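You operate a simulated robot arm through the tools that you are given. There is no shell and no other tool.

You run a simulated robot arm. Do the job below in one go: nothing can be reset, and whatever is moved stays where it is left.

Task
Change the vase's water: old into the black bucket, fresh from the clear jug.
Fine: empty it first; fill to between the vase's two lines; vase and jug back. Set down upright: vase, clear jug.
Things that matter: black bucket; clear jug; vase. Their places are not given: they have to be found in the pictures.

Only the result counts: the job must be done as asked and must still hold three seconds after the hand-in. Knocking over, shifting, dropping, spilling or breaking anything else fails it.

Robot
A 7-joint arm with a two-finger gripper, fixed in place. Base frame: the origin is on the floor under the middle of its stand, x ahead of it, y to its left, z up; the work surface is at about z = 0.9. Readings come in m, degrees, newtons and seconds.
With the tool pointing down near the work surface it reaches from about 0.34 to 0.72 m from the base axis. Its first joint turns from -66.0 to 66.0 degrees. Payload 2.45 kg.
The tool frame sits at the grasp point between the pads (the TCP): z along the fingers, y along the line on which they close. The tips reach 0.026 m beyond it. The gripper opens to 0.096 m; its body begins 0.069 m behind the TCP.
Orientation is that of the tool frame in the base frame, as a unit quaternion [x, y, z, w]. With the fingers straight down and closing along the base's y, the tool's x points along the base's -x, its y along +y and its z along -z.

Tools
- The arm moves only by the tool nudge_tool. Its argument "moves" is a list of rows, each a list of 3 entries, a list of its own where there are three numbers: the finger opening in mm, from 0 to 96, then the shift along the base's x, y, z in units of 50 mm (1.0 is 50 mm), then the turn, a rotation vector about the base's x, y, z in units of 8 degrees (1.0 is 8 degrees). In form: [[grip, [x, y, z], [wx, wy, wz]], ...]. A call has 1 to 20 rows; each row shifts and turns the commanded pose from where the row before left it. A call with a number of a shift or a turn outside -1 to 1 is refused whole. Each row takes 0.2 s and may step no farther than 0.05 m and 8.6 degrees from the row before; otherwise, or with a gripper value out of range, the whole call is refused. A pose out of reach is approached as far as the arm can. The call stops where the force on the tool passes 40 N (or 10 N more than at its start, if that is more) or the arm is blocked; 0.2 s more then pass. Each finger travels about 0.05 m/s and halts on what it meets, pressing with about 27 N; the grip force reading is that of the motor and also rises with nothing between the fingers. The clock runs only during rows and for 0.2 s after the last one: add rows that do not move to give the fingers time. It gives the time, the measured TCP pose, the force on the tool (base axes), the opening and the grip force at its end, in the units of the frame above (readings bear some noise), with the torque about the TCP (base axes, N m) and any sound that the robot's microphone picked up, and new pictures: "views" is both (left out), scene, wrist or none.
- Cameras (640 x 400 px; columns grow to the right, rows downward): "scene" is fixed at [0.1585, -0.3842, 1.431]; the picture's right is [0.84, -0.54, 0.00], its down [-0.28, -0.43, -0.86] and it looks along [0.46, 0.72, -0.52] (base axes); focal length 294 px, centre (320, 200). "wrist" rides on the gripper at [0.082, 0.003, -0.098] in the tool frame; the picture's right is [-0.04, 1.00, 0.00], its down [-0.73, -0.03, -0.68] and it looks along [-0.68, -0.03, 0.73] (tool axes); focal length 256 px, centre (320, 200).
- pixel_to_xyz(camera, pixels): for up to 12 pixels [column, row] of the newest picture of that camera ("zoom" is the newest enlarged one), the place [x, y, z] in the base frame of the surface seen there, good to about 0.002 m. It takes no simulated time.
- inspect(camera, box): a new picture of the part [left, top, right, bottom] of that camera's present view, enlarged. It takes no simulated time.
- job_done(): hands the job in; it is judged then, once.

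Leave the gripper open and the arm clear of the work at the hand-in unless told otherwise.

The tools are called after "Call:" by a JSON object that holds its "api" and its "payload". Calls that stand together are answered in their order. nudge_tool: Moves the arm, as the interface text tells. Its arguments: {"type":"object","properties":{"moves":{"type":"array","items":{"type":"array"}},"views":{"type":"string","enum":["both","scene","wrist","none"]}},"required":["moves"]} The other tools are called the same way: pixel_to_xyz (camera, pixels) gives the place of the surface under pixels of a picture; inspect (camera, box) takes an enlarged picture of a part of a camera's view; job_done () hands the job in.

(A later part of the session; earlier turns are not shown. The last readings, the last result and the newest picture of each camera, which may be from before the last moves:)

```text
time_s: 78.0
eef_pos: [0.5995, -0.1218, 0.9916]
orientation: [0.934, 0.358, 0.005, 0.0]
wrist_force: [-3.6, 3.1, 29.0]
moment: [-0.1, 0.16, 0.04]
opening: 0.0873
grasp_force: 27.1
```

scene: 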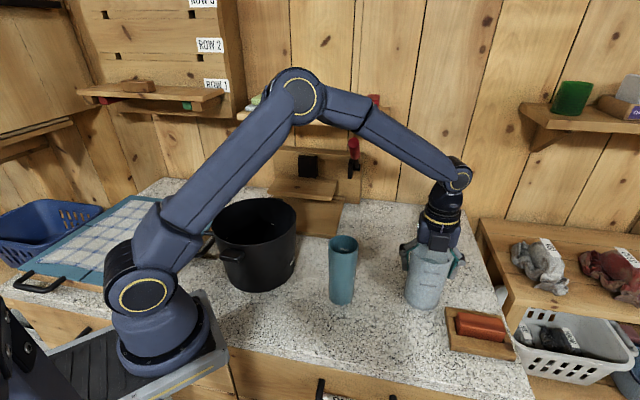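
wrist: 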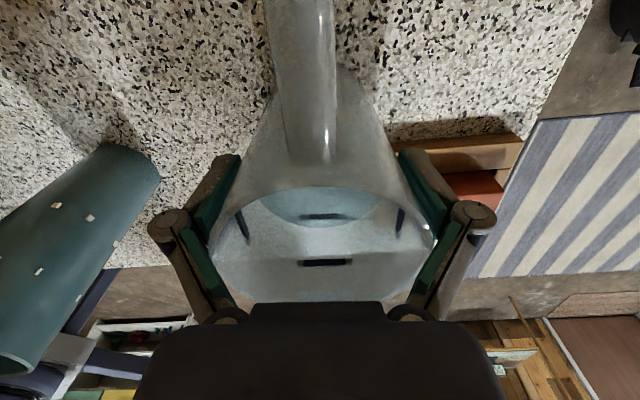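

The grip holds at an opening of 87 mm, with the pads probably on the jug's raised dash marks. The tool reads +29 N upward, meaning it is pressing the jug down. I'll raise gently by about 3 mm to relieve that and read again.

Call:
{"api": "nudge_tool", "payload": {"moves": [[60, [0, 0, 0.03], [0, 0, 0]], [60, [0, 0, 0.03], [0, 0, 0]], [60, [0, 0, 0], [0, 0, 0]], [60, [0, 0, 0], [0, 0, 0]]], "views": "both"}}

Call:
{"api": "inspect", "payload": {"camera": "wrist", "box": [180, 130, 480, 320]}}

Call:
{"api": "inspect", "payload": {"camera": "scene", "box": [385, 190, 485, 320]}}

```text
time_s: 79.0
eef_pos: [0.599, -0.1231, 0.9925]
orientation: [0.934, 0.357, 0.004, -0.001]
wrist_force: [4.2, -1.2, 10.1]
moment: [0.1, 0.08, -0.03]
opening: 0.0857
grasp_force: 27.2
```

scene: 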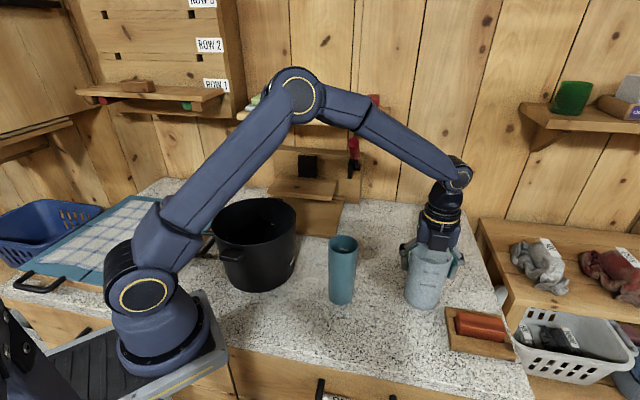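
wrist: 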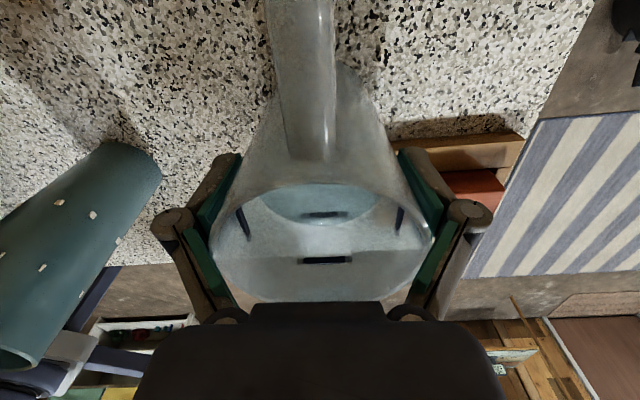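

```text
2.11 times, centred on (330, 225) of wrist
```

zoom: 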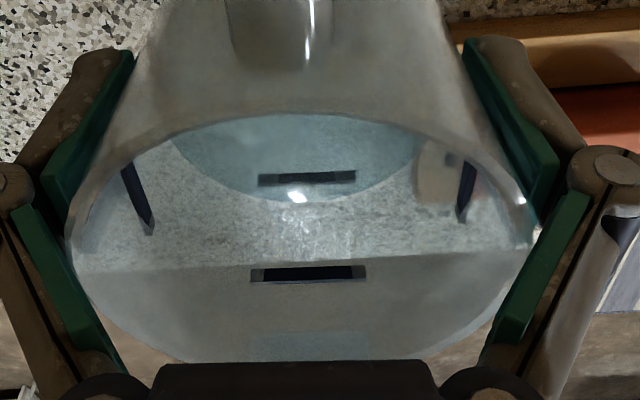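

```text
3.08 times, centred on (435, 255) of scene
```

zoom: 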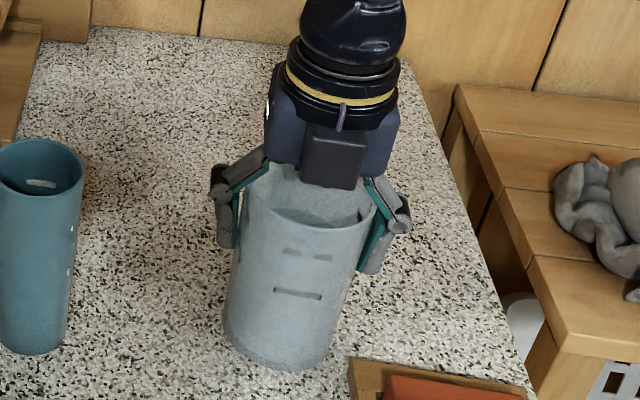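

The rim is wedging against the upper finger pads, so the grip is too deep. I'll open, rise 17 mm and grip again higher, so only the fingertip pads touch the jug's wall.

Call:
{"api": "nudge_tool", "payload": {"moves": [[90, [0, 0, 0], [0, 0, 0]], [96, [0, 0, 0], [0, 0, 0]], [96, [0, 0, 0], [0, 0, 0]], [96, [0, 0, 0.1], [0, 0, 0]], [96, [0, 0, 0.1], [0, 0, 0]], [96, [0, 0, 0.1], [0, 0, 0]], [96, [0, 0, 0], [0, 0, 0]]], "views": "both"}}

Call:
{"api": "inspect", "payload": {"camera": "wrist", "box": [180, 120, 480, 310]}}

```text
time_s: 80.6
eef_pos: [0.5984, -0.1219, 1.0085]
orientation: [0.934, 0.358, 0.003, 0.0]
wrist_force: [-0.5, 0.3, -0.2]
moment: [-0.02, -0.01, -0.01]
opening: 0.0961
grasp_force: 0.1
```

scene: 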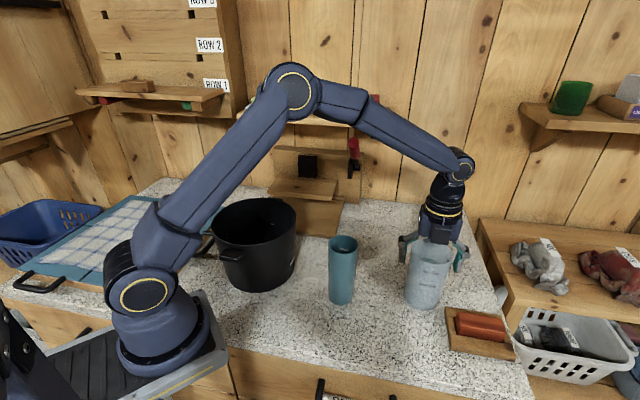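
wrist: 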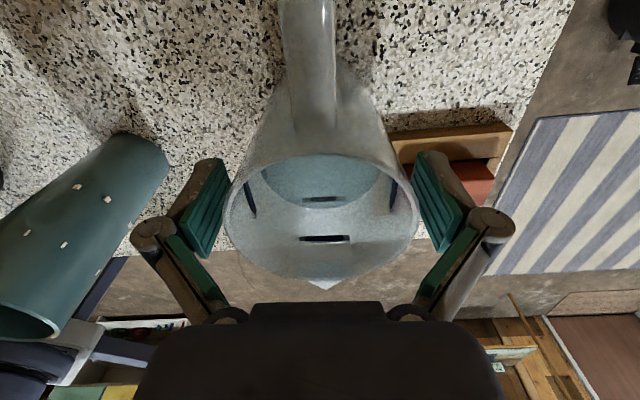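

```text
2.11 times, centred on (330, 215) of wrist
```

zoom: 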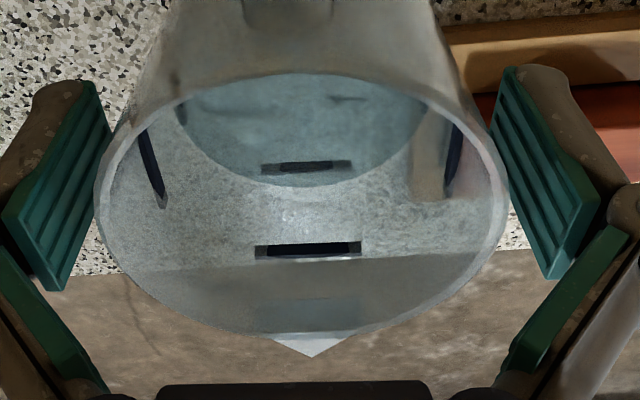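

The jug is undisturbed and centred, and its rim now lies within the fingertip pads' height. I'll close again.

Call:
{"api": "nudge_tool", "payload": {"moves": [[60, [0, 0, 0], [0, 0, 0]], [60, [0, 0, 0], [0, 0, 0]], [60, [0, 0, 0], [0, 0, 0]], [60, [0, 0, 0], [0, 0, 0]], [60, [0, 0, 0], [0, 0, 0]]], "views": "both"}}

Call:
{"api": "inspect", "payload": {"camera": "wrist", "box": [180, 120, 480, 310]}}

```text
time_s: 81.8
eef_pos: [0.5984, -0.1219, 1.0076]
orientation: [0.934, 0.358, 0.003, -0.001]
wrist_force: [0.0, -0.8, 4.5]
moment: [-0.08, 0.02, 0.0]
opening: 0.0795
grasp_force: 27.0
```

scene: 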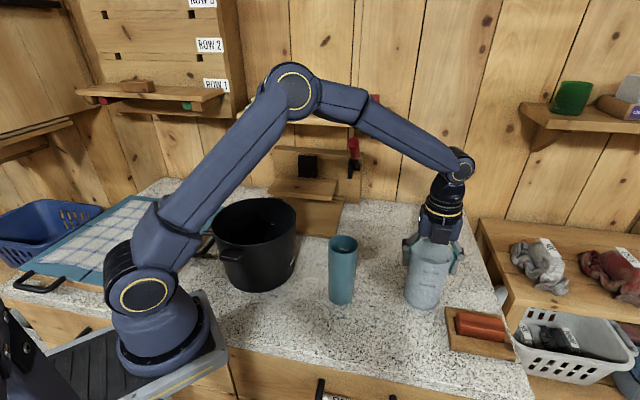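
wrist: 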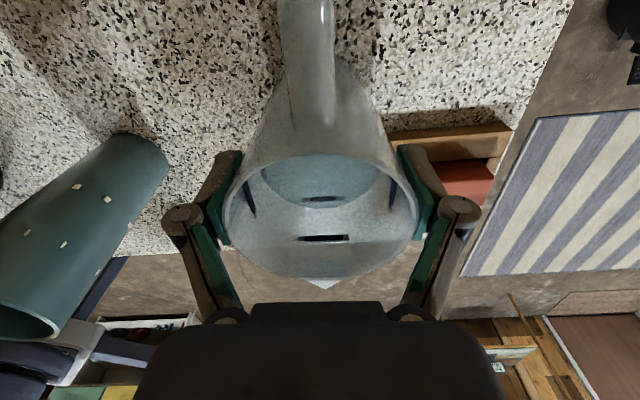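

```text
2.11 times, centred on (330, 215) of wrist
```

zoom: 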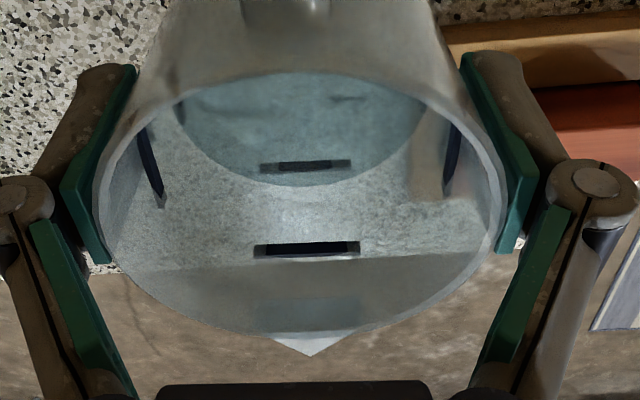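

The opening of 79.5 mm matches the jug's diameter, and the pads sit flat on the wall. I'll measure the spout tip in this view.

Call:
{"api": "pixel_to_xyz", "payload": {"camera": "zoom", "pixels": [[310, 353], [310, 348], [310, 342], [295, 342], [325, 342], [300, 345], [320, 346], [280, 336], [335, 334], [310, 336], [310, 330], [310, 320]]}}

```text
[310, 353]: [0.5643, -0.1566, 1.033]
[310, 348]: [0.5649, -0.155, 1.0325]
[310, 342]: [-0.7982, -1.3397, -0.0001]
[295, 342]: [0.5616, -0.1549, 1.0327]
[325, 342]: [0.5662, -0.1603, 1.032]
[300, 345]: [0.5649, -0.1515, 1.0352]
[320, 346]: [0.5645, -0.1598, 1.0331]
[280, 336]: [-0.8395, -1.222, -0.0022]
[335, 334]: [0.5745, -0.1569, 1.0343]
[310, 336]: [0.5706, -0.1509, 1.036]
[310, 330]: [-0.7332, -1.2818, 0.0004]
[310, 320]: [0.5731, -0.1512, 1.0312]
```

The spout's top is level with the rim (z≈1.033), with its tip about 0.051 m from the jug's axis. I'll lift the jug gently by 5 cm and read the weight.

Call:
{"api": "nudge_tool", "payload": {"moves": [[60, [0, 0, 0.1], [0, 0, 0]], [60, [0, 0, 0.2], [0, 0, 0]], [60, [0, 0, 0.3], [0, 0, 0]], [60, [0, 0, 0.4], [0, 0, 0]], [60, [0, 0, 0], [0, 0, 0]], [60, [0, 0, 0], [0, 0, 0]], [60, [0, 0, 0], [0, 0, 0]]], "views": "both"}}

Call:
{"api": "nudge_tool", "payload": {"moves": [[60, [0, 0, 0], [0, 0, 0]]], "views": "none"}}

Call:
{"api": "nudge_tool", "payload": {"moves": [[60, [0, 0, 0], [0, 0, 0]]], "views": "none"}}

Call:
{"api": "nudge_tool", "payload": {"moves": [[60, [0, 0, 0], [0, 0, 0]]], "views": "none"}}

```text
time_s: 83.4
eef_pos: [0.5988, -0.123, 1.0578]
orientation: [0.934, 0.358, 0.003, 0.0]
wrist_force: [1.2, 0.8, -4.4]
moment: [-0.06, 0.06, 0.02]
opening: 0.0794
grasp_force: 26.9
```

scene: 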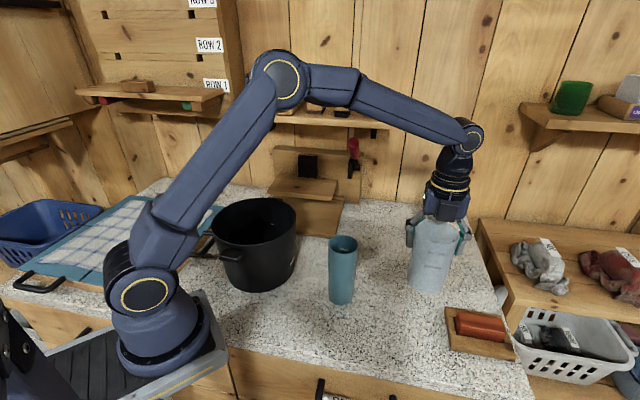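
wrist: 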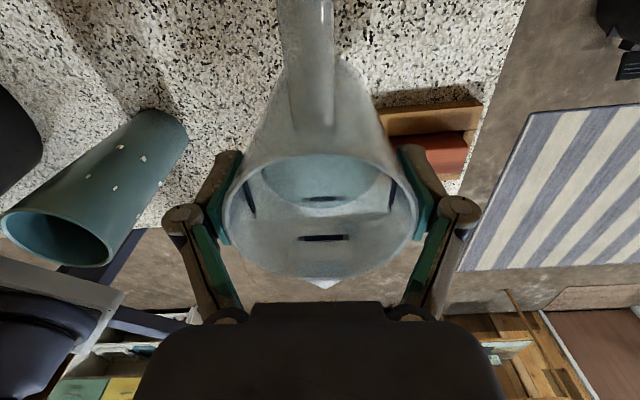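

```text
time_s: 83.8
eef_pos: [0.5983, -0.1229, 1.0579]
orientation: [0.934, 0.357, 0.003, 0.0]
wrist_force: [0.6, 0.6, -3.8]
moment: [-0.05, 0.07, 0.02]
opening: 0.0793
grasp_force: 27.0
```

```text
time_s: 84.2
eef_pos: [0.599, -0.122, 1.059]
orientation: [0.934, 0.357, 0.004, 0.0]
wrist_force: [0.2, -0.1, -5.2]
moment: [-0.07, 0.09, 0.02]
opening: 0.0795
grasp_force: 26.6
```

```text
time_s: 84.6
eef_pos: [0.599, -0.1215, 1.0575]
orientation: [0.934, 0.358, 0.004, 0.0]
wrist_force: [0.1, -0.9, -4.3]
moment: [-0.09, 0.03, 0.0]
opening: 0.0793
grasp_force: 27.1
```

The jug weighs about 4.4 N in the hand. I'll lift it to z≈1.21 and carry it slowly to about (0.4965, 0.0175), with the spout side facing the vase.

Call:
{"api": "nudge_tool", "payload": {"moves": [[60, [0, 0, 0.3], [0, 0, 0]], [60, [0, 0, 0.5], [0, 0, 0]], [60, [0, 0, 0.6], [0, 0, 0]], [60, [0, 0, 0.6], [0, 0, 0]], [60, [0, 0, 0.6], [0, 0, 0]], [60, [0, 0, 0.3], [0, 0, 0]], [60, [0, 0, 0.15], [0, 0, 0]], [60, [-0.12, 0.163, 0], [0, 0, 0]], [60, [-0.22, 0.3, 0], [0, 0, 0]], [60, [-0.24, 0.327, 0], [0, 0, 0]], [60, [-0.24, 0.327, 0], [0, 0, 0]], [60, [-0.24, 0.327, 0], [0, 0, 0]], [60, [-0.24, 0.327, 0], [0, 0, 0]], [60, [-0.24, 0.327, 0], [0, 0, 0]], [60, [-0.24, 0.327, 0], [0, 0, 0]], [60, [-0.18, 0.245, 0], [0, 0, 0]], [60, [-0.09, 0.123, 0], [0, 0, 0]], [60, [0, 0, 0], [0, 0, 0]], [60, [0, 0, 0], [0, 0, 0]]], "views": "both"}}

```text
time_s: 88.6
eef_pos: [0.4964, 0.0175, 1.2097]
orientation: [0.934, 0.357, 0.003, -0.001]
wrist_force: [0.6, 0.2, -4.4]
moment: [-0.06, 0.05, -0.01]
opening: 0.0793
grasp_force: 27.2
```

scene: 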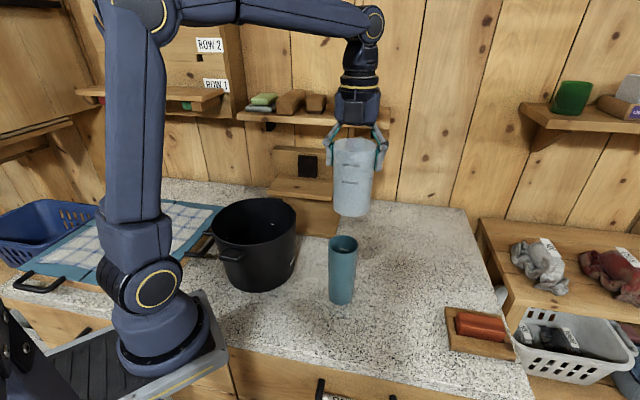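
wrist: 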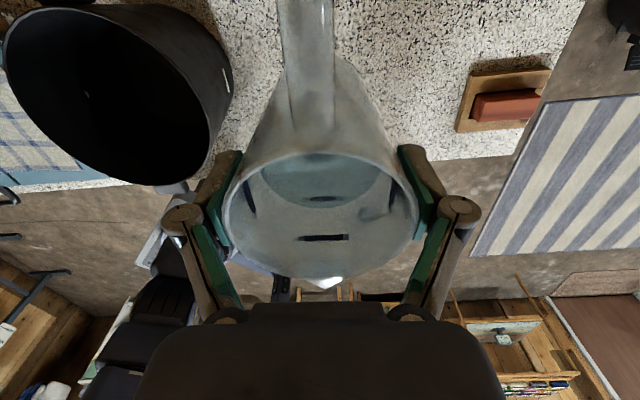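

The jug is held upright beside and above the vase. I'll tilt it slowly to about 36° at this height, with no pouring yet.

Call:
{"api": "nudge_tool", "payload": {"moves": [[60, [0, 0, 0], [0.166, -0.187, 0]], [60, [0, 0, 0], [0.3315, -0.3745, 0]], [60, [0, 0, 0], [0.3315, -0.3745, 0]], [60, [0, 0, 0], [0.3315, -0.3745, 0]], [60, [0, 0, 0], [0.3315, -0.3745, 0]], [60, [0, 0, 0], [0.3315, -0.3745, 0]], [60, [0, 0, 0], [0.3315, -0.3745, 0]], [60, [0, 0, 0], [0.3315, -0.3745, 0]], [60, [0, 0, 0], [0.3315, -0.3745, 0]], [60, [0, 0, 0], [0.166, -0.187, 0]], [60, [0, 0, 0], [0, 0, 0]], [60, [0, 0, 0], [0, 0, 0]]], "views": "both"}}

Call:
{"api": "inspect", "payload": {"camera": "scene", "box": [290, 110, 430, 310]}}

Call:
{"api": "inspect", "payload": {"camera": "wrist", "box": [180, 120, 480, 310]}}

```text
time_s: 91.2
eef_pos: [0.4954, 0.0174, 1.2098]
orientation: [0.887, 0.339, 0.293, -0.109]
wrist_force: [0.7, 1.0, -4.5]
moment: [-0.14, 0.13, 0.0]
opening: 0.0794
grasp_force: 27.2
```

scene: 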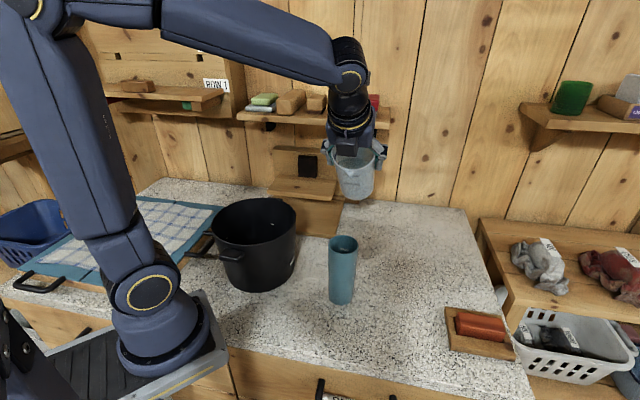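
wrist: 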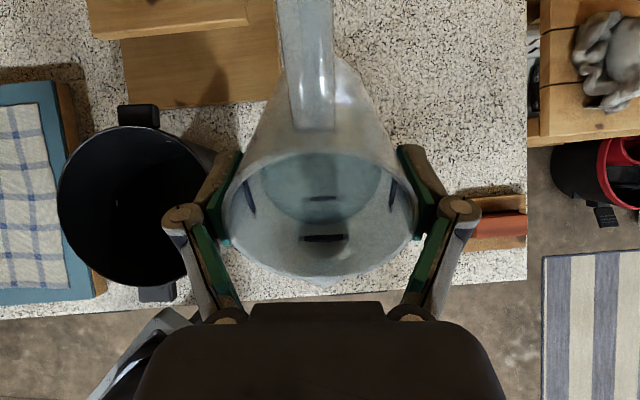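

```text
2.00 times, centred on (360, 210) of scene
```

zoom: 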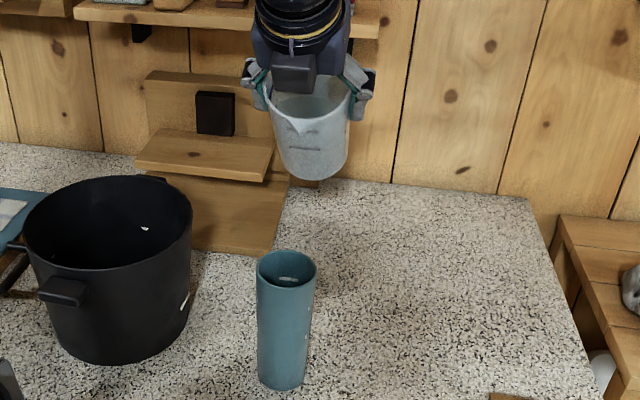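

```text
2.11 times, centred on (330, 215) of wrist
```

zoom: 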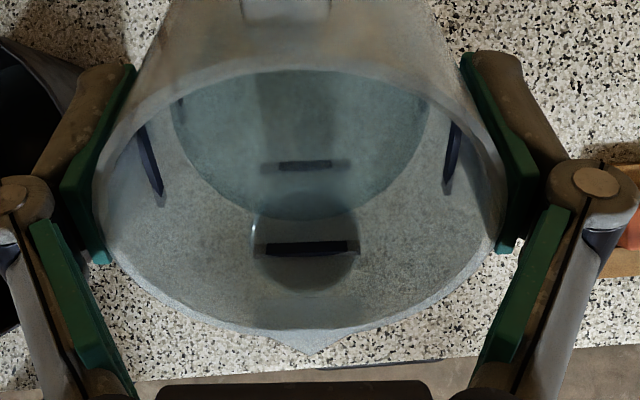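

The jug holds firmly and its water surface has moved toward the spout side. The spout tip shows in the scene at about (348,173). I'll measure it to calibrate the aim.

Call:
{"api": "pixel_to_xyz", "payload": {"camera": "scene", "pixels": [[348, 172], [349, 173], [348, 174], [347, 171], [350, 171], [349, 175], [352, 172], [346, 172]]}}

Call:
{"api": "inspect", "payload": {"camera": "scene", "box": [325, 140, 385, 210]}}

```text
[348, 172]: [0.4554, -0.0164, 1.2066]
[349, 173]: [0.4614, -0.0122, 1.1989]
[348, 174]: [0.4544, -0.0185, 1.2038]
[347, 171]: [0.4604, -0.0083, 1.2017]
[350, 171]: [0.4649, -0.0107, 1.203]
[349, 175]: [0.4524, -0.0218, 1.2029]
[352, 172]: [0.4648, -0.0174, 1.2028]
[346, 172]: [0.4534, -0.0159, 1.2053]
```

```text
5.71 times, centred on (355, 175) of scene
```

zoom: 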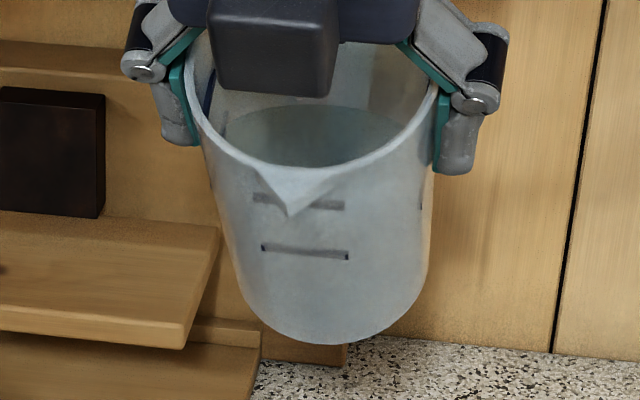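

The spout is now clear, with its tip at about (290,212) in this zoom. I'll measure around it.

Call:
{"api": "pixel_to_xyz", "payload": {"camera": "zoom", "pixels": [[290, 210], [289, 205], [290, 200], [291, 190], [290, 180], [288, 170], [270, 175], [320, 178], [250, 160], [345, 168], [300, 130], [260, 125]]}}

```text
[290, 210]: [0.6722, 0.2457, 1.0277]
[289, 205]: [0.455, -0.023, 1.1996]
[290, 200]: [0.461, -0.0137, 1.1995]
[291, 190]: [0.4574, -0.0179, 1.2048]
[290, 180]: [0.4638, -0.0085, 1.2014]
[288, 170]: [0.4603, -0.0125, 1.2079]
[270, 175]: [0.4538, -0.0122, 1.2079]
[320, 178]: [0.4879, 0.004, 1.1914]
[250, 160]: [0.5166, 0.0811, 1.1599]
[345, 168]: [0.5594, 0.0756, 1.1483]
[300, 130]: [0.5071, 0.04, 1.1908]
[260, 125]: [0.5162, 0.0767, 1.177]
```

The measured tip (0.455, -0.022, 1.200) agrees with my model to within 2 mm. I'll descend 11.5 cm slowly so the tip is about 3.5 cm above the vase's rim.

Call:
{"api": "nudge_tool", "payload": {"moves": [[60, [0.034, 0.014, -0.15], [0, 0, 0]], [60, [0, 0, -0.3], [0, 0, 0]], [60, [0, 0, -0.35], [0, 0, 0]], [60, [0, 0, -0.35], [0, 0, 0]], [60, [0, 0, -0.35], [0, 0, 0]], [60, [0, 0, -0.35], [0, 0, 0]], [60, [0, 0, -0.25], [0, 0, 0]], [60, [0, 0, -0.15], [0, 0, 0]], [60, [0, 0, -0.05], [0, 0, 0]], [60, [0, 0, 0], [0, 0, 0]], [60, [0, 0, 0], [0, 0, 0]]], "views": "both"}}

Call:
{"api": "inspect", "payload": {"camera": "scene", "box": [310, 190, 400, 310]}}

```text
time_s: 93.6
eef_pos: [0.4976, 0.0192, 1.0936]
orientation: [0.888, 0.339, 0.293, -0.108]
wrist_force: [-0.4, 0.1, -4.5]
moment: [-0.16, 0.15, 0.01]
opening: 0.0793
grasp_force: 26.9
```

scene: 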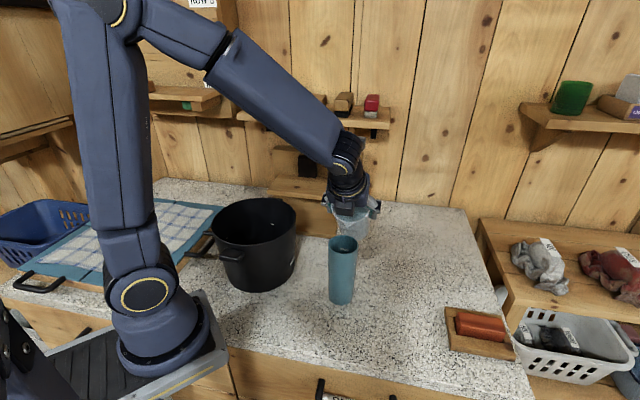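
wrist: 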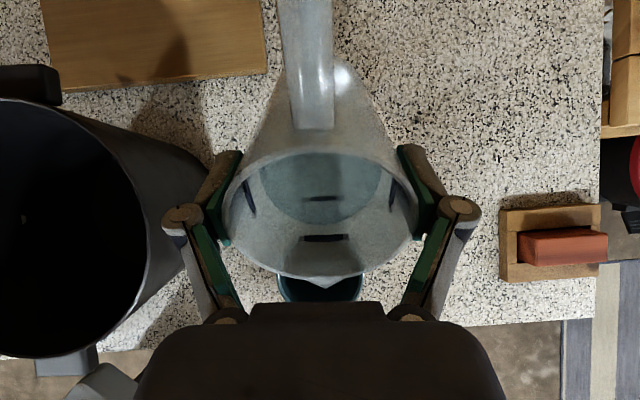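

```text
3.33 times, centred on (355, 250) of scene
```

zoom: 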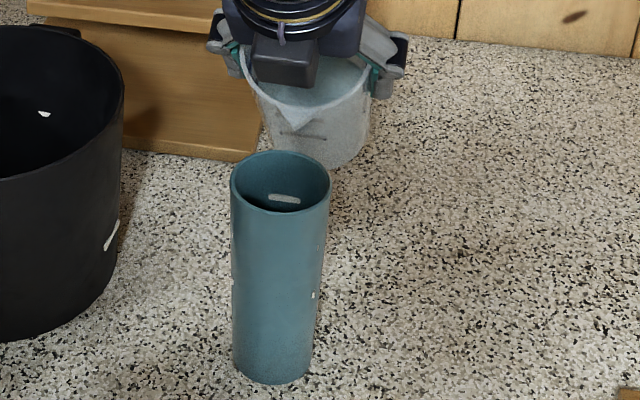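

The scene view shows the spout directly over the vase's mouth, and the wrist view confirms it is centred (column about 321). I'll tilt to 44°, keeping the spout tip fixed and lowering it to about 2.4 cm above the vase's rim.

Call:
{"api": "nudge_tool", "payload": {"moves": [[60, [-0.007, -0.004, -0.009], [0.1326, -0.1498, 0]], [60, [-0.007, -0.004, -0.009], [0.1326, -0.1498, 0]], [60, [-0.007, -0.004, -0.009], [0.1326, -0.1498, 0]], [60, [-0.007, -0.004, -0.009], [0.1326, -0.1498, 0]], [60, [-0.007, -0.004, -0.009], [0.1326, -0.1498, 0]], [60, [0, 0, 0], [0, 0, 0]], [60, [0, 0, 0], [0, 0, 0]]], "views": "both"}}

Call:
{"api": "inspect", "payload": {"camera": "scene", "box": [320, 195, 380, 275]}}

Call:
{"api": "inspect", "payload": {"camera": "wrist", "box": [200, 120, 440, 310]}}

```text
time_s: 95.2
eef_pos: [0.4965, 0.0175, 1.0927]
orientation: [0.865, 0.33, 0.355, -0.132]
wrist_force: [-0.6, 0.3, -3.7]
moment: [-0.14, 0.12, -0.01]
opening: 0.0791
grasp_force: 26.6
```

scene: 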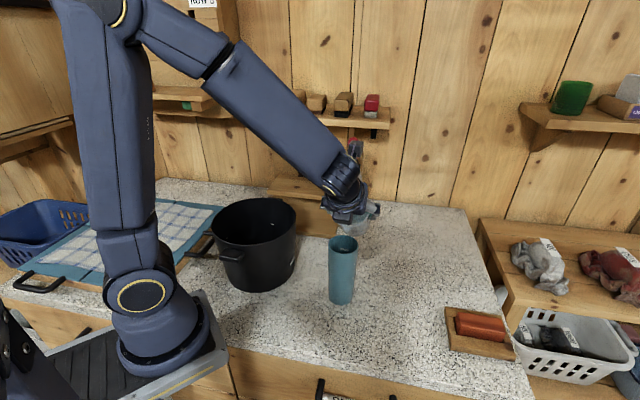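
wrist: 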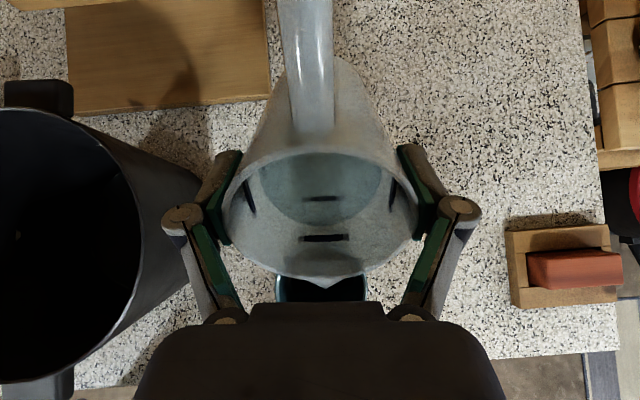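

```text
5.00 times, centred on (350, 235) of scene
```

zoom: 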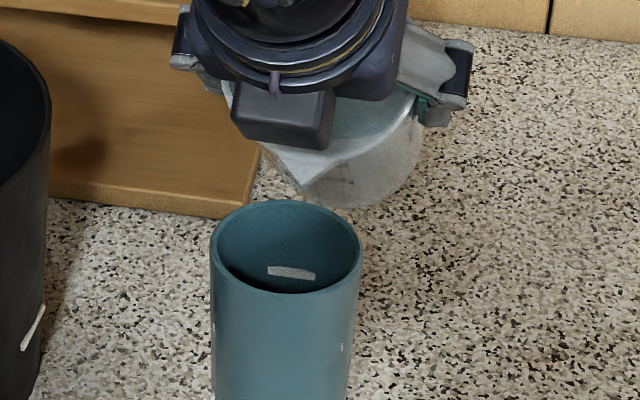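

```text
2.11 times, centred on (320, 215) of wrist
```

zoom: 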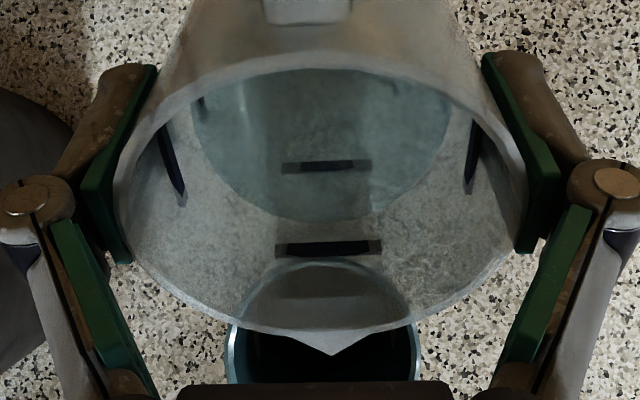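

The spout tip is over the vase's mouth, and the vase's near rim shows through the clear jug wall. I'll continue tilting slowly, about 4° in 10 small rows, compensating to hold the tip in place.

Call:
{"api": "nudge_tool", "payload": {"moves": [[60, [-0.0024, -0.0021, 0.0073], [0.0332, -0.0375, 0]], [60, [-0.0024, -0.0021, 0.0073], [0.0332, -0.0375, 0]], [60, [-0.0024, -0.0021, 0.0073], [0.0332, -0.0375, 0]], [60, [-0.0024, -0.0021, 0.0073], [0.0332, -0.0375, 0]], [60, [-0.0024, -0.0021, 0.0073], [0.0332, -0.0375, 0]], [60, [-0.0024, -0.0021, 0.0073], [0.0332, -0.0375, 0]], [60, [-0.0024, -0.0021, 0.0073], [0.0332, -0.0375, 0]], [60, [-0.0024, -0.0021, 0.0073], [0.0332, -0.0375, 0]], [60, [-0.0024, -0.0021, 0.0073], [0.0332, -0.0375, 0]], [60, [-0.0024, -0.0021, 0.0073], [0.0332, -0.0375, 0]], [60, [0, 0, 0], [0, 0, 0]]], "views": "both"}}

Call:
{"api": "inspect", "payload": {"camera": "scene", "box": [320, 195, 380, 275]}}

Call:
{"api": "inspect", "payload": {"camera": "wrist", "box": [200, 120, 440, 310]}}

```text
time_s: 97.6
eef_pos: [0.4944, 0.0154, 1.0988]
orientation: [0.852, 0.325, 0.384, -0.143]
wrist_force: [0.0, 0.1, -3.7]
moment: [-0.14, 0.16, -0.01]
opening: 0.0793
grasp_force: 26.5
```

scene: 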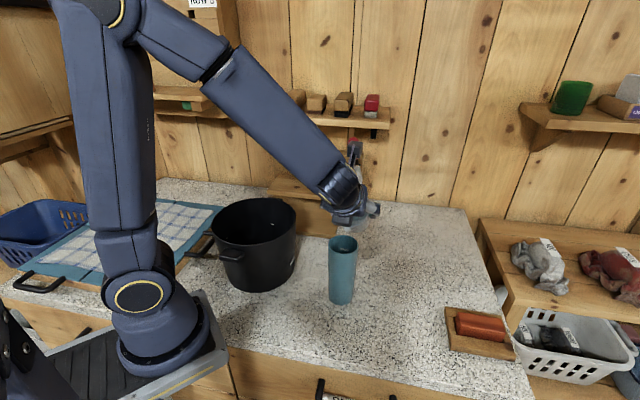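
wrist: 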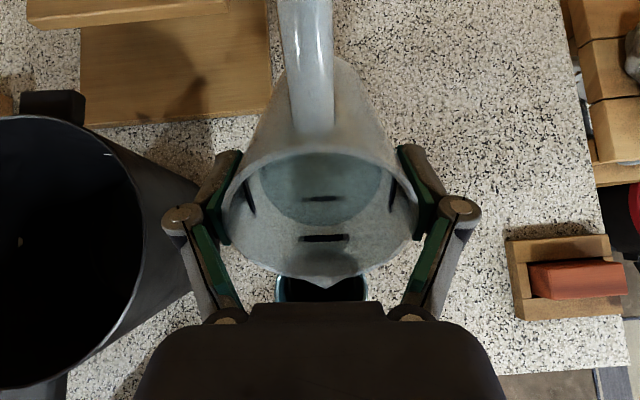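

```text
5.00 times, centred on (350, 235) of scene
```

zoom: 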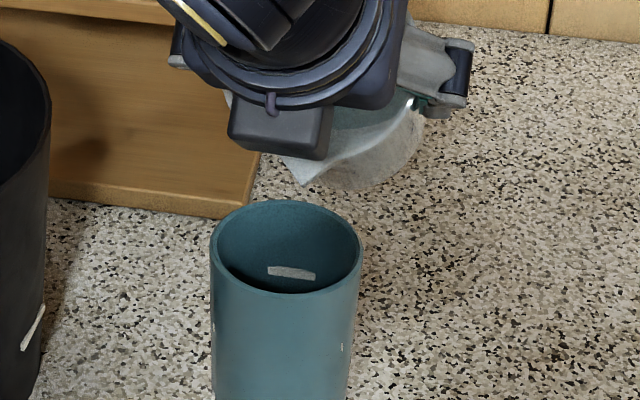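

```text
2.11 times, centred on (320, 215) of wrist
```

zoom: 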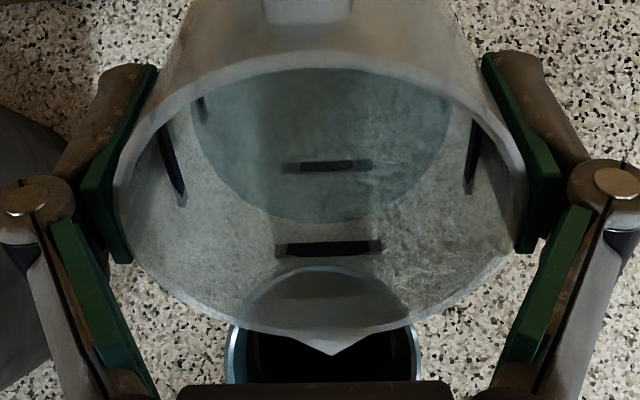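

The tilt is 48.5° with no sound yet. I'll hold still and take several weight readings to see whether any water has left.

Call:
{"api": "nudge_tool", "payload": {"moves": [[60, [0, 0, 0], [0, 0, 0]]], "views": "none"}}

Call:
{"api": "nudge_tool", "payload": {"moves": [[60, [0, 0, 0], [0, 0, 0]]], "views": "none"}}

Call:
{"api": "nudge_tool", "payload": {"moves": [[60, [0, 0, 0], [0, 0, 0]]], "views": "none"}}

Call:
{"api": "nudge_tool", "payload": {"moves": [[60, [0, 0, 0], [0, 0, 0]]], "views": "none"}}

Call:
{"api": "nudge_tool", "payload": {"moves": [[60, [0, 0, 0], [0, 0, 0]]], "views": "none"}}

Call:
{"api": "inspect", "payload": {"camera": "wrist", "box": [220, 130, 420, 310]}}

```text
time_s: 98.0
eef_pos: [0.4954, 0.016, 1.0971]
orientation: [0.852, 0.325, 0.385, -0.144]
wrist_force: [0.8, 0.3, -4.3]
moment: [-0.12, 0.13, 0.0]
opening: 0.0795
grasp_force: 27.3
```

```text
time_s: 98.4
eef_pos: [0.4952, 0.0163, 1.0973]
orientation: [0.852, 0.325, 0.385, -0.143]
wrist_force: [-0.1, 0.2, -4.2]
moment: [-0.14, 0.15, 0.01]
opening: 0.0795
grasp_force: 26.7
```

```text
time_s: 98.8
eef_pos: [0.496, 0.0162, 1.0975]
orientation: [0.851, 0.326, 0.385, -0.144]
wrist_force: [0.5, -0.4, -4.3]
moment: [-0.12, 0.15, -0.01]
opening: 0.0795
grasp_force: 27.0
```

```text
time_s: 99.2
eef_pos: [0.4954, 0.0172, 1.0981]
orientation: [0.852, 0.325, 0.385, -0.143]
wrist_force: [1.0, -0.4, -4.0]
moment: [-0.15, 0.14, -0.03]
opening: 0.0793
grasp_force: 27.7
```

```text
time_s: 99.6
eef_pos: [0.4955, 0.0165, 1.0978]
orientation: [0.851, 0.325, 0.385, -0.144]
wrist_force: [-0.6, -0.9, -4.0]
moment: [-0.12, 0.16, -0.02]
opening: 0.0797
grasp_force: 26.9
```

```text
2.22 times, centred on (320, 220) of wrist
```

zoom: 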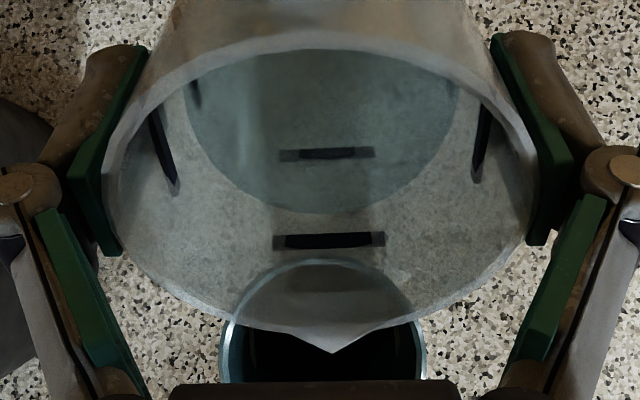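

The weight is about 4.1 to 4.2 N, so little or nothing has left the jug. I'll tilt another 4° slowly with the tip held.

Call:
{"api": "nudge_tool", "payload": {"moves": [[60, [-0.003, -0.0026, 0.007], [0.0332, -0.0375, 0]], [60, [-0.003, -0.0026, 0.007], [0.0332, -0.0375, 0]], [60, [-0.003, -0.0026, 0.007], [0.0332, -0.0375, 0]], [60, [-0.003, -0.0026, 0.007], [0.0332, -0.0375, 0]], [60, [-0.003, -0.0026, 0.007], [0.0332, -0.0375, 0]], [60, [-0.003, -0.0026, 0.007], [0.0332, -0.0375, 0]], [60, [-0.003, -0.0026, 0.007], [0.0332, -0.0375, 0]], [60, [-0.003, -0.0026, 0.007], [0.0332, -0.0375, 0]], [60, [-0.003, -0.0026, 0.007], [0.0332, -0.0375, 0]], [60, [-0.003, -0.0026, 0.007], [0.0332, -0.0375, 0]], [60, [0, 0, 0], [0, 0, 0]], [60, [0, 0, 0], [0, 0, 0]]], "views": "both"}}

Call:
{"api": "inspect", "payload": {"camera": "scene", "box": [320, 195, 380, 275]}}

Call:
{"api": "inspect", "payload": {"camera": "wrist", "box": [220, 130, 420, 310]}}

```text
time_s: 102.2
eef_pos: [0.4938, 0.0157, 1.1014]
orientation: [0.838, 0.32, 0.414, -0.156]
wrist_force: [0.1, 0.8, -4.9]
moment: [-0.12, 0.12, 0.0]
opening: 0.0795
grasp_force: 26.9
```

scene: 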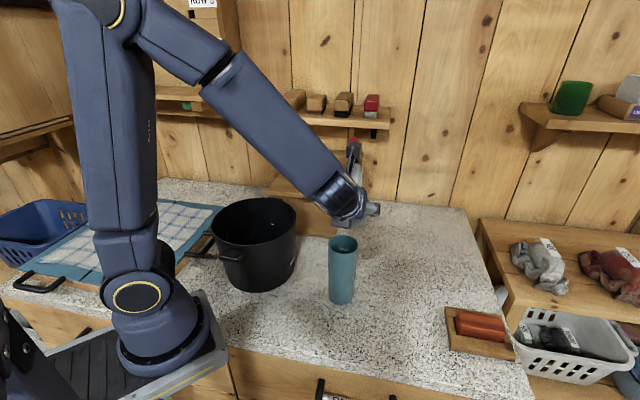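
wrist: 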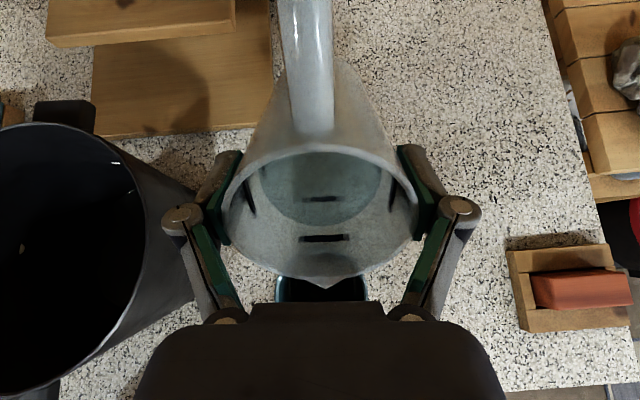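

```text
5.00 times, centred on (350, 235) of scene
```

zoom: 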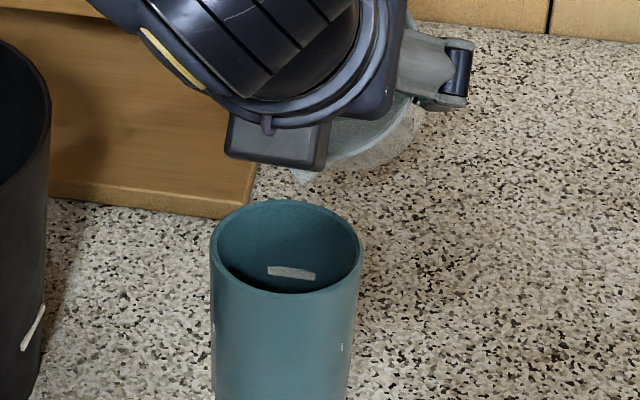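

```text
2.22 times, centred on (320, 220) of wrist
```

zoom: 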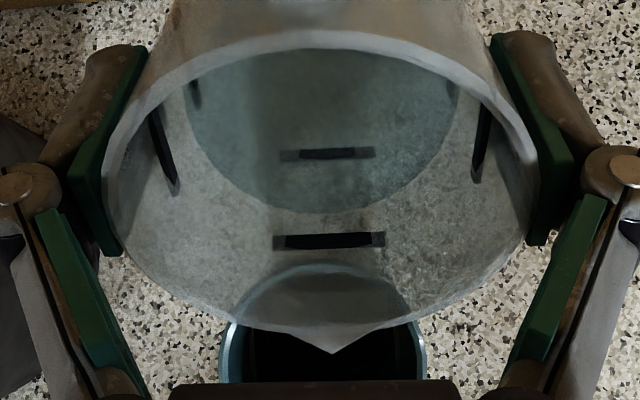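

The tilt is 52.5° and still there is no stream. I'll continue another 4°.

Call:
{"api": "nudge_tool", "payload": {"moves": [[60, [-0.0036, -0.0032, 0.0067], [0.0332, -0.0375, 0]], [60, [-0.0036, -0.0032, 0.0067], [0.0332, -0.0375, 0]], [60, [-0.0036, -0.0032, 0.0067], [0.0332, -0.0375, 0]], [60, [-0.0036, -0.0032, 0.0067], [0.0332, -0.0375, 0]], [60, [-0.0036, -0.0032, 0.0067], [0.0332, -0.0375, 0]], [60, [-0.0036, -0.0032, 0.0067], [0.0332, -0.0375, 0]], [60, [-0.0036, -0.0032, 0.0067], [0.0332, -0.0375, 0]], [60, [-0.0036, -0.0032, 0.0067], [0.0332, -0.0375, 0]], [60, [-0.0036, -0.0032, 0.0067], [0.0332, -0.0375, 0]], [60, [-0.0036, -0.0032, 0.0067], [0.0332, -0.0375, 0]], [60, [0, 0, 0], [0, 0, 0]], [60, [0, 0, 0], [0, 0, 0]]], "views": "both"}}

Call:
{"api": "inspect", "payload": {"camera": "scene", "box": [320, 195, 380, 275]}}

Call:
{"api": "inspect", "payload": {"camera": "wrist", "box": [220, 130, 420, 310]}}

```text
time_s: 104.8
eef_pos: [0.4915, 0.0133, 1.1035]
orientation: [0.823, 0.314, 0.443, -0.166]
wrist_force: [0.5, 0.0, -4.4]
moment: [-0.15, 0.17, -0.01]
opening: 0.0796
grasp_force: 26.7
```

scene: 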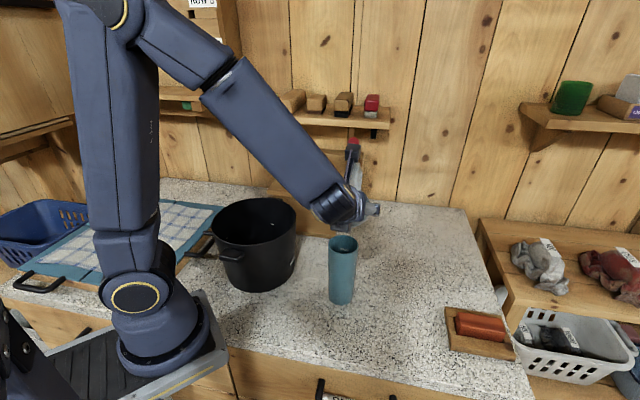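
wrist: 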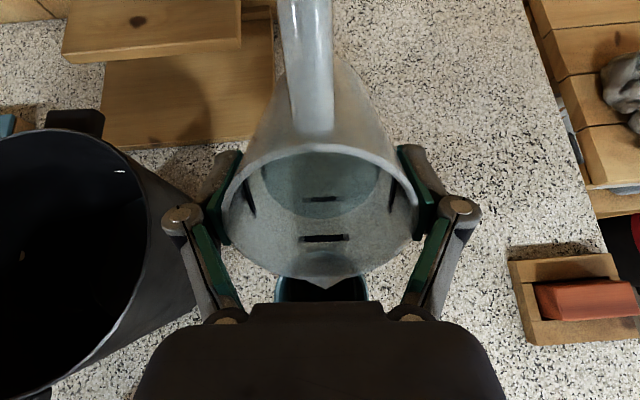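

```text
5.00 times, centred on (350, 235) of scene
```

zoom: 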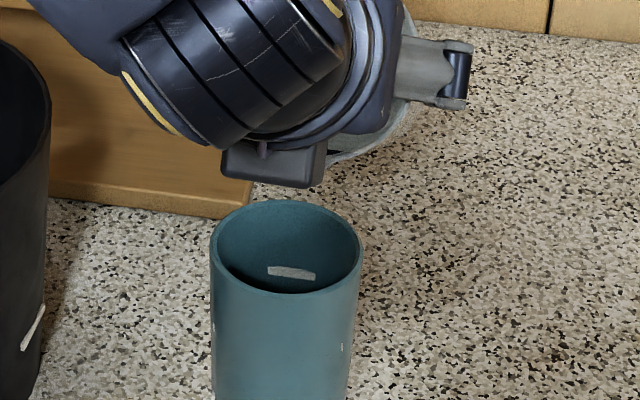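

```text
2.22 times, centred on (320, 220) of wrist
```

zoom: 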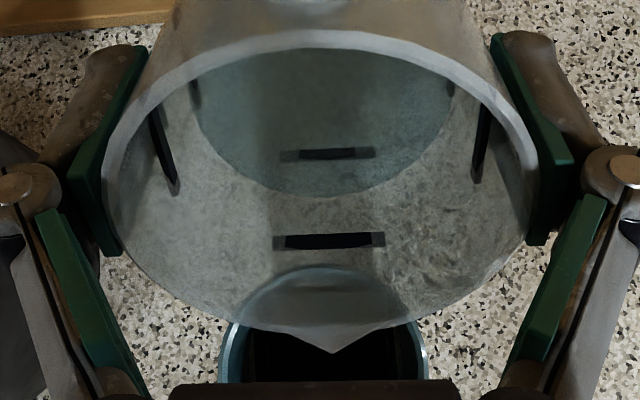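

The visible water edge inside the jug has dropped back a little (row 195 versus 212), so pouring may have started. I'll hold here and take readings.

Call:
{"api": "nudge_tool", "payload": {"moves": [[60, [0, 0, 0], [0, 0, 0]], [60, [0, 0, 0], [0, 0, 0]], [60, [0, 0, 0], [0, 0, 0]]], "views": "none"}}

Call:
{"api": "nudge_tool", "payload": {"moves": [[60, [0, 0, 0], [0, 0, 0]]], "views": "none"}}

Call:
{"api": "nudge_tool", "payload": {"moves": [[60, [0, 0, 0], [0, 0, 0]]], "views": "none"}}

Call:
{"api": "nudge_tool", "payload": {"moves": [[60, [0, 0, 0], [0, 0, 0]]], "views": "both"}}

Call:
{"api": "inspect", "payload": {"camera": "wrist", "box": [220, 130, 420, 310]}}

```text
time_s: 105.6
eef_pos: [0.4924, 0.0144, 1.1047]
orientation: [0.823, 0.313, 0.444, -0.166]
wrist_force: [-0.5, -0.1, -4.0]
moment: [-0.14, 0.17, 0.03]
opening: 0.0794
grasp_force: 26.7
```

```text
time_s: 106.0
eef_pos: [0.4915, 0.0138, 1.1047]
orientation: [0.823, 0.313, 0.443, -0.166]
wrist_force: [0.3, -0.7, -4.0]
moment: [-0.15, 0.14, 0.02]
opening: 0.0795
grasp_force: 27.1
```

```text
time_s: 106.4
eef_pos: [0.4914, 0.0154, 1.105]
orientation: [0.823, 0.314, 0.442, -0.167]
wrist_force: [-0.5, 0.6, -5.0]
moment: [-0.12, 0.15, -0.02]
opening: 0.0793
grasp_force: 26.6
```

```text
time_s: 106.8
eef_pos: [0.4923, 0.0136, 1.1044]
orientation: [0.823, 0.314, 0.443, -0.166]
wrist_force: [-0.1, 0.3, -4.4]
moment: [-0.17, 0.13, 0.01]
opening: 0.0794
grasp_force: 27.2
```

scene: 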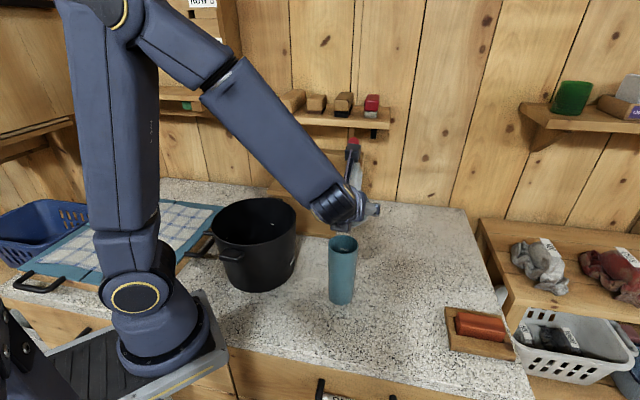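
wrist: 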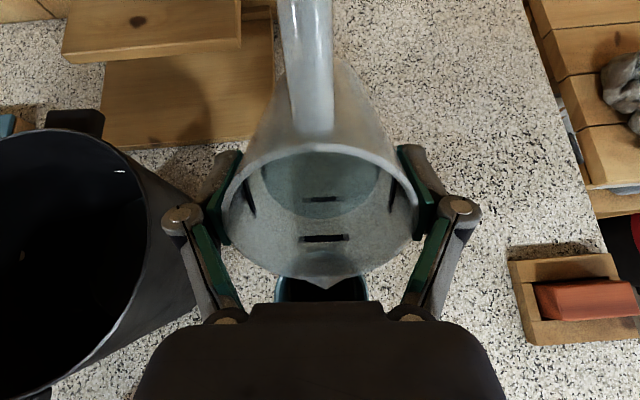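

```text
2.22 times, centred on (320, 220) of wrist
```

zoom: 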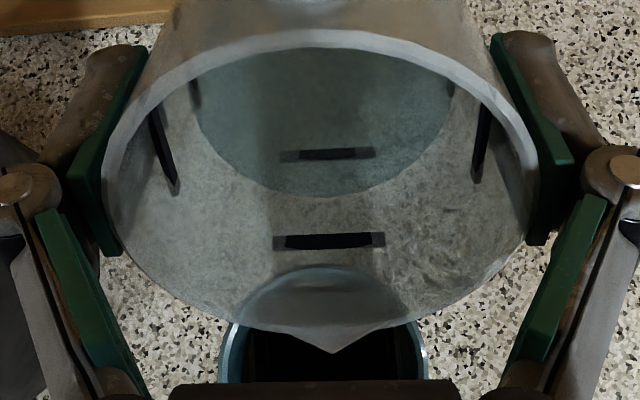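

The weight is still about 4.35 N, so no water has left. I'll continue 2.4° more with the tip held, and hold briefly.

Call:
{"api": "nudge_tool", "payload": {"moves": [[60, [-0.004, -0.0036, 0.0063], [0.0332, -0.0375, 0]], [60, [-0.004, -0.0036, 0.0063], [0.0332, -0.0375, 0]], [60, [-0.004, -0.0036, 0.0063], [0.0332, -0.0375, 0]], [60, [-0.004, -0.0036, 0.0063], [0.0332, -0.0375, 0]], [60, [-0.004, -0.0036, 0.0063], [0.0332, -0.0375, 0]], [60, [-0.004, -0.0036, 0.0063], [0.0332, -0.0375, 0]], [60, [0, 0, 0], [0, 0, 0]], [60, [0, 0, 0], [0, 0, 0]]], "views": "both"}}

Call:
{"api": "nudge_tool", "payload": {"moves": [[60, [0, 0, 0], [0, 0, 0]]], "views": "none"}}

Call:
{"api": "nudge_tool", "payload": {"moves": [[60, [0, 0, 0], [0, 0, 0]]], "views": "none"}}

Call:
{"api": "inspect", "payload": {"camera": "wrist", "box": [220, 130, 420, 310]}}

Call:
{"api": "inspect", "payload": {"camera": "scene", "box": [320, 195, 380, 275]}}

```text
time_s: 108.6
eef_pos: [0.4905, 0.0116, 1.1064]
orientation: [0.813, 0.31, 0.461, -0.173]
wrist_force: [1.2, -0.7, -3.7]
moment: [-0.1, 0.11, -0.01]
opening: 0.0795
grasp_force: 27.0
```

scene: 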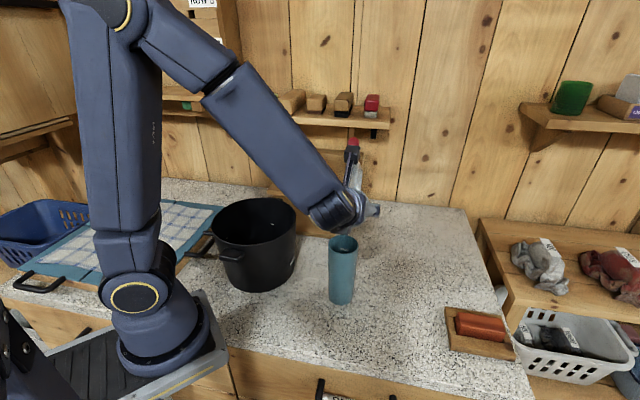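
wrist: 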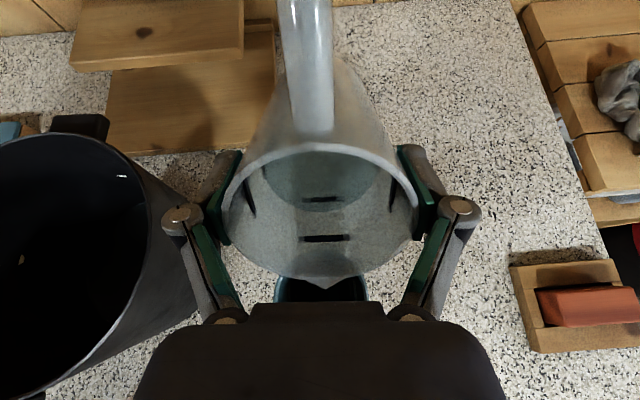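

```text
time_s: 109.0
eef_pos: [0.4907, 0.0125, 1.1066]
orientation: [0.813, 0.31, 0.461, -0.173]
wrist_force: [-0.3, 0.3, -3.5]
moment: [-0.12, 0.12, -0.01]
opening: 0.0791
grasp_force: 27.2
```

```text
time_s: 109.4
eef_pos: [0.4906, 0.0143, 1.1058]
orientation: [0.814, 0.31, 0.46, -0.173]
wrist_force: [-0.4, 0.5, -4.0]
moment: [-0.14, 0.09, 0.02]
opening: 0.0795
grasp_force: 26.8
```

```text
2.22 times, centred on (320, 220) of wrist
```

zoom: 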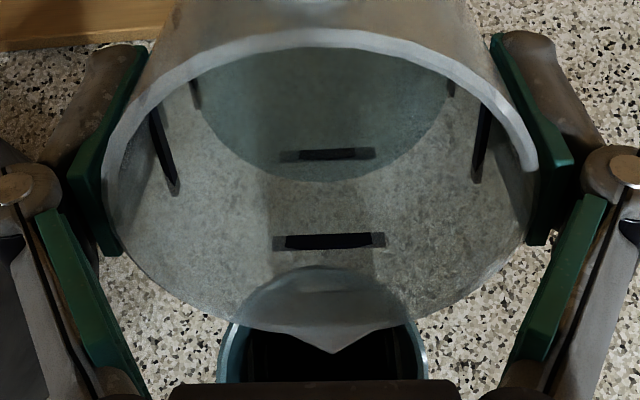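

```text
5.00 times, centred on (350, 235) of scene
```

zoom: 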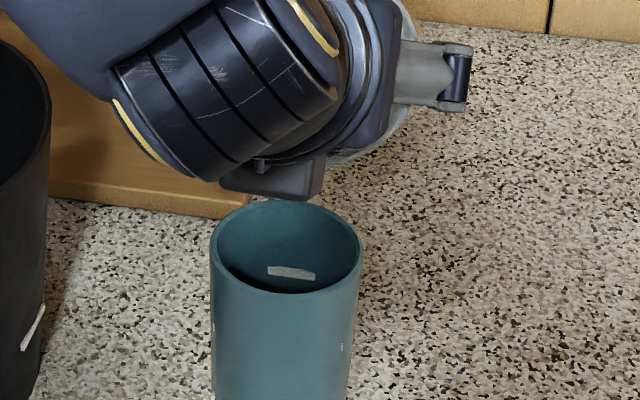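

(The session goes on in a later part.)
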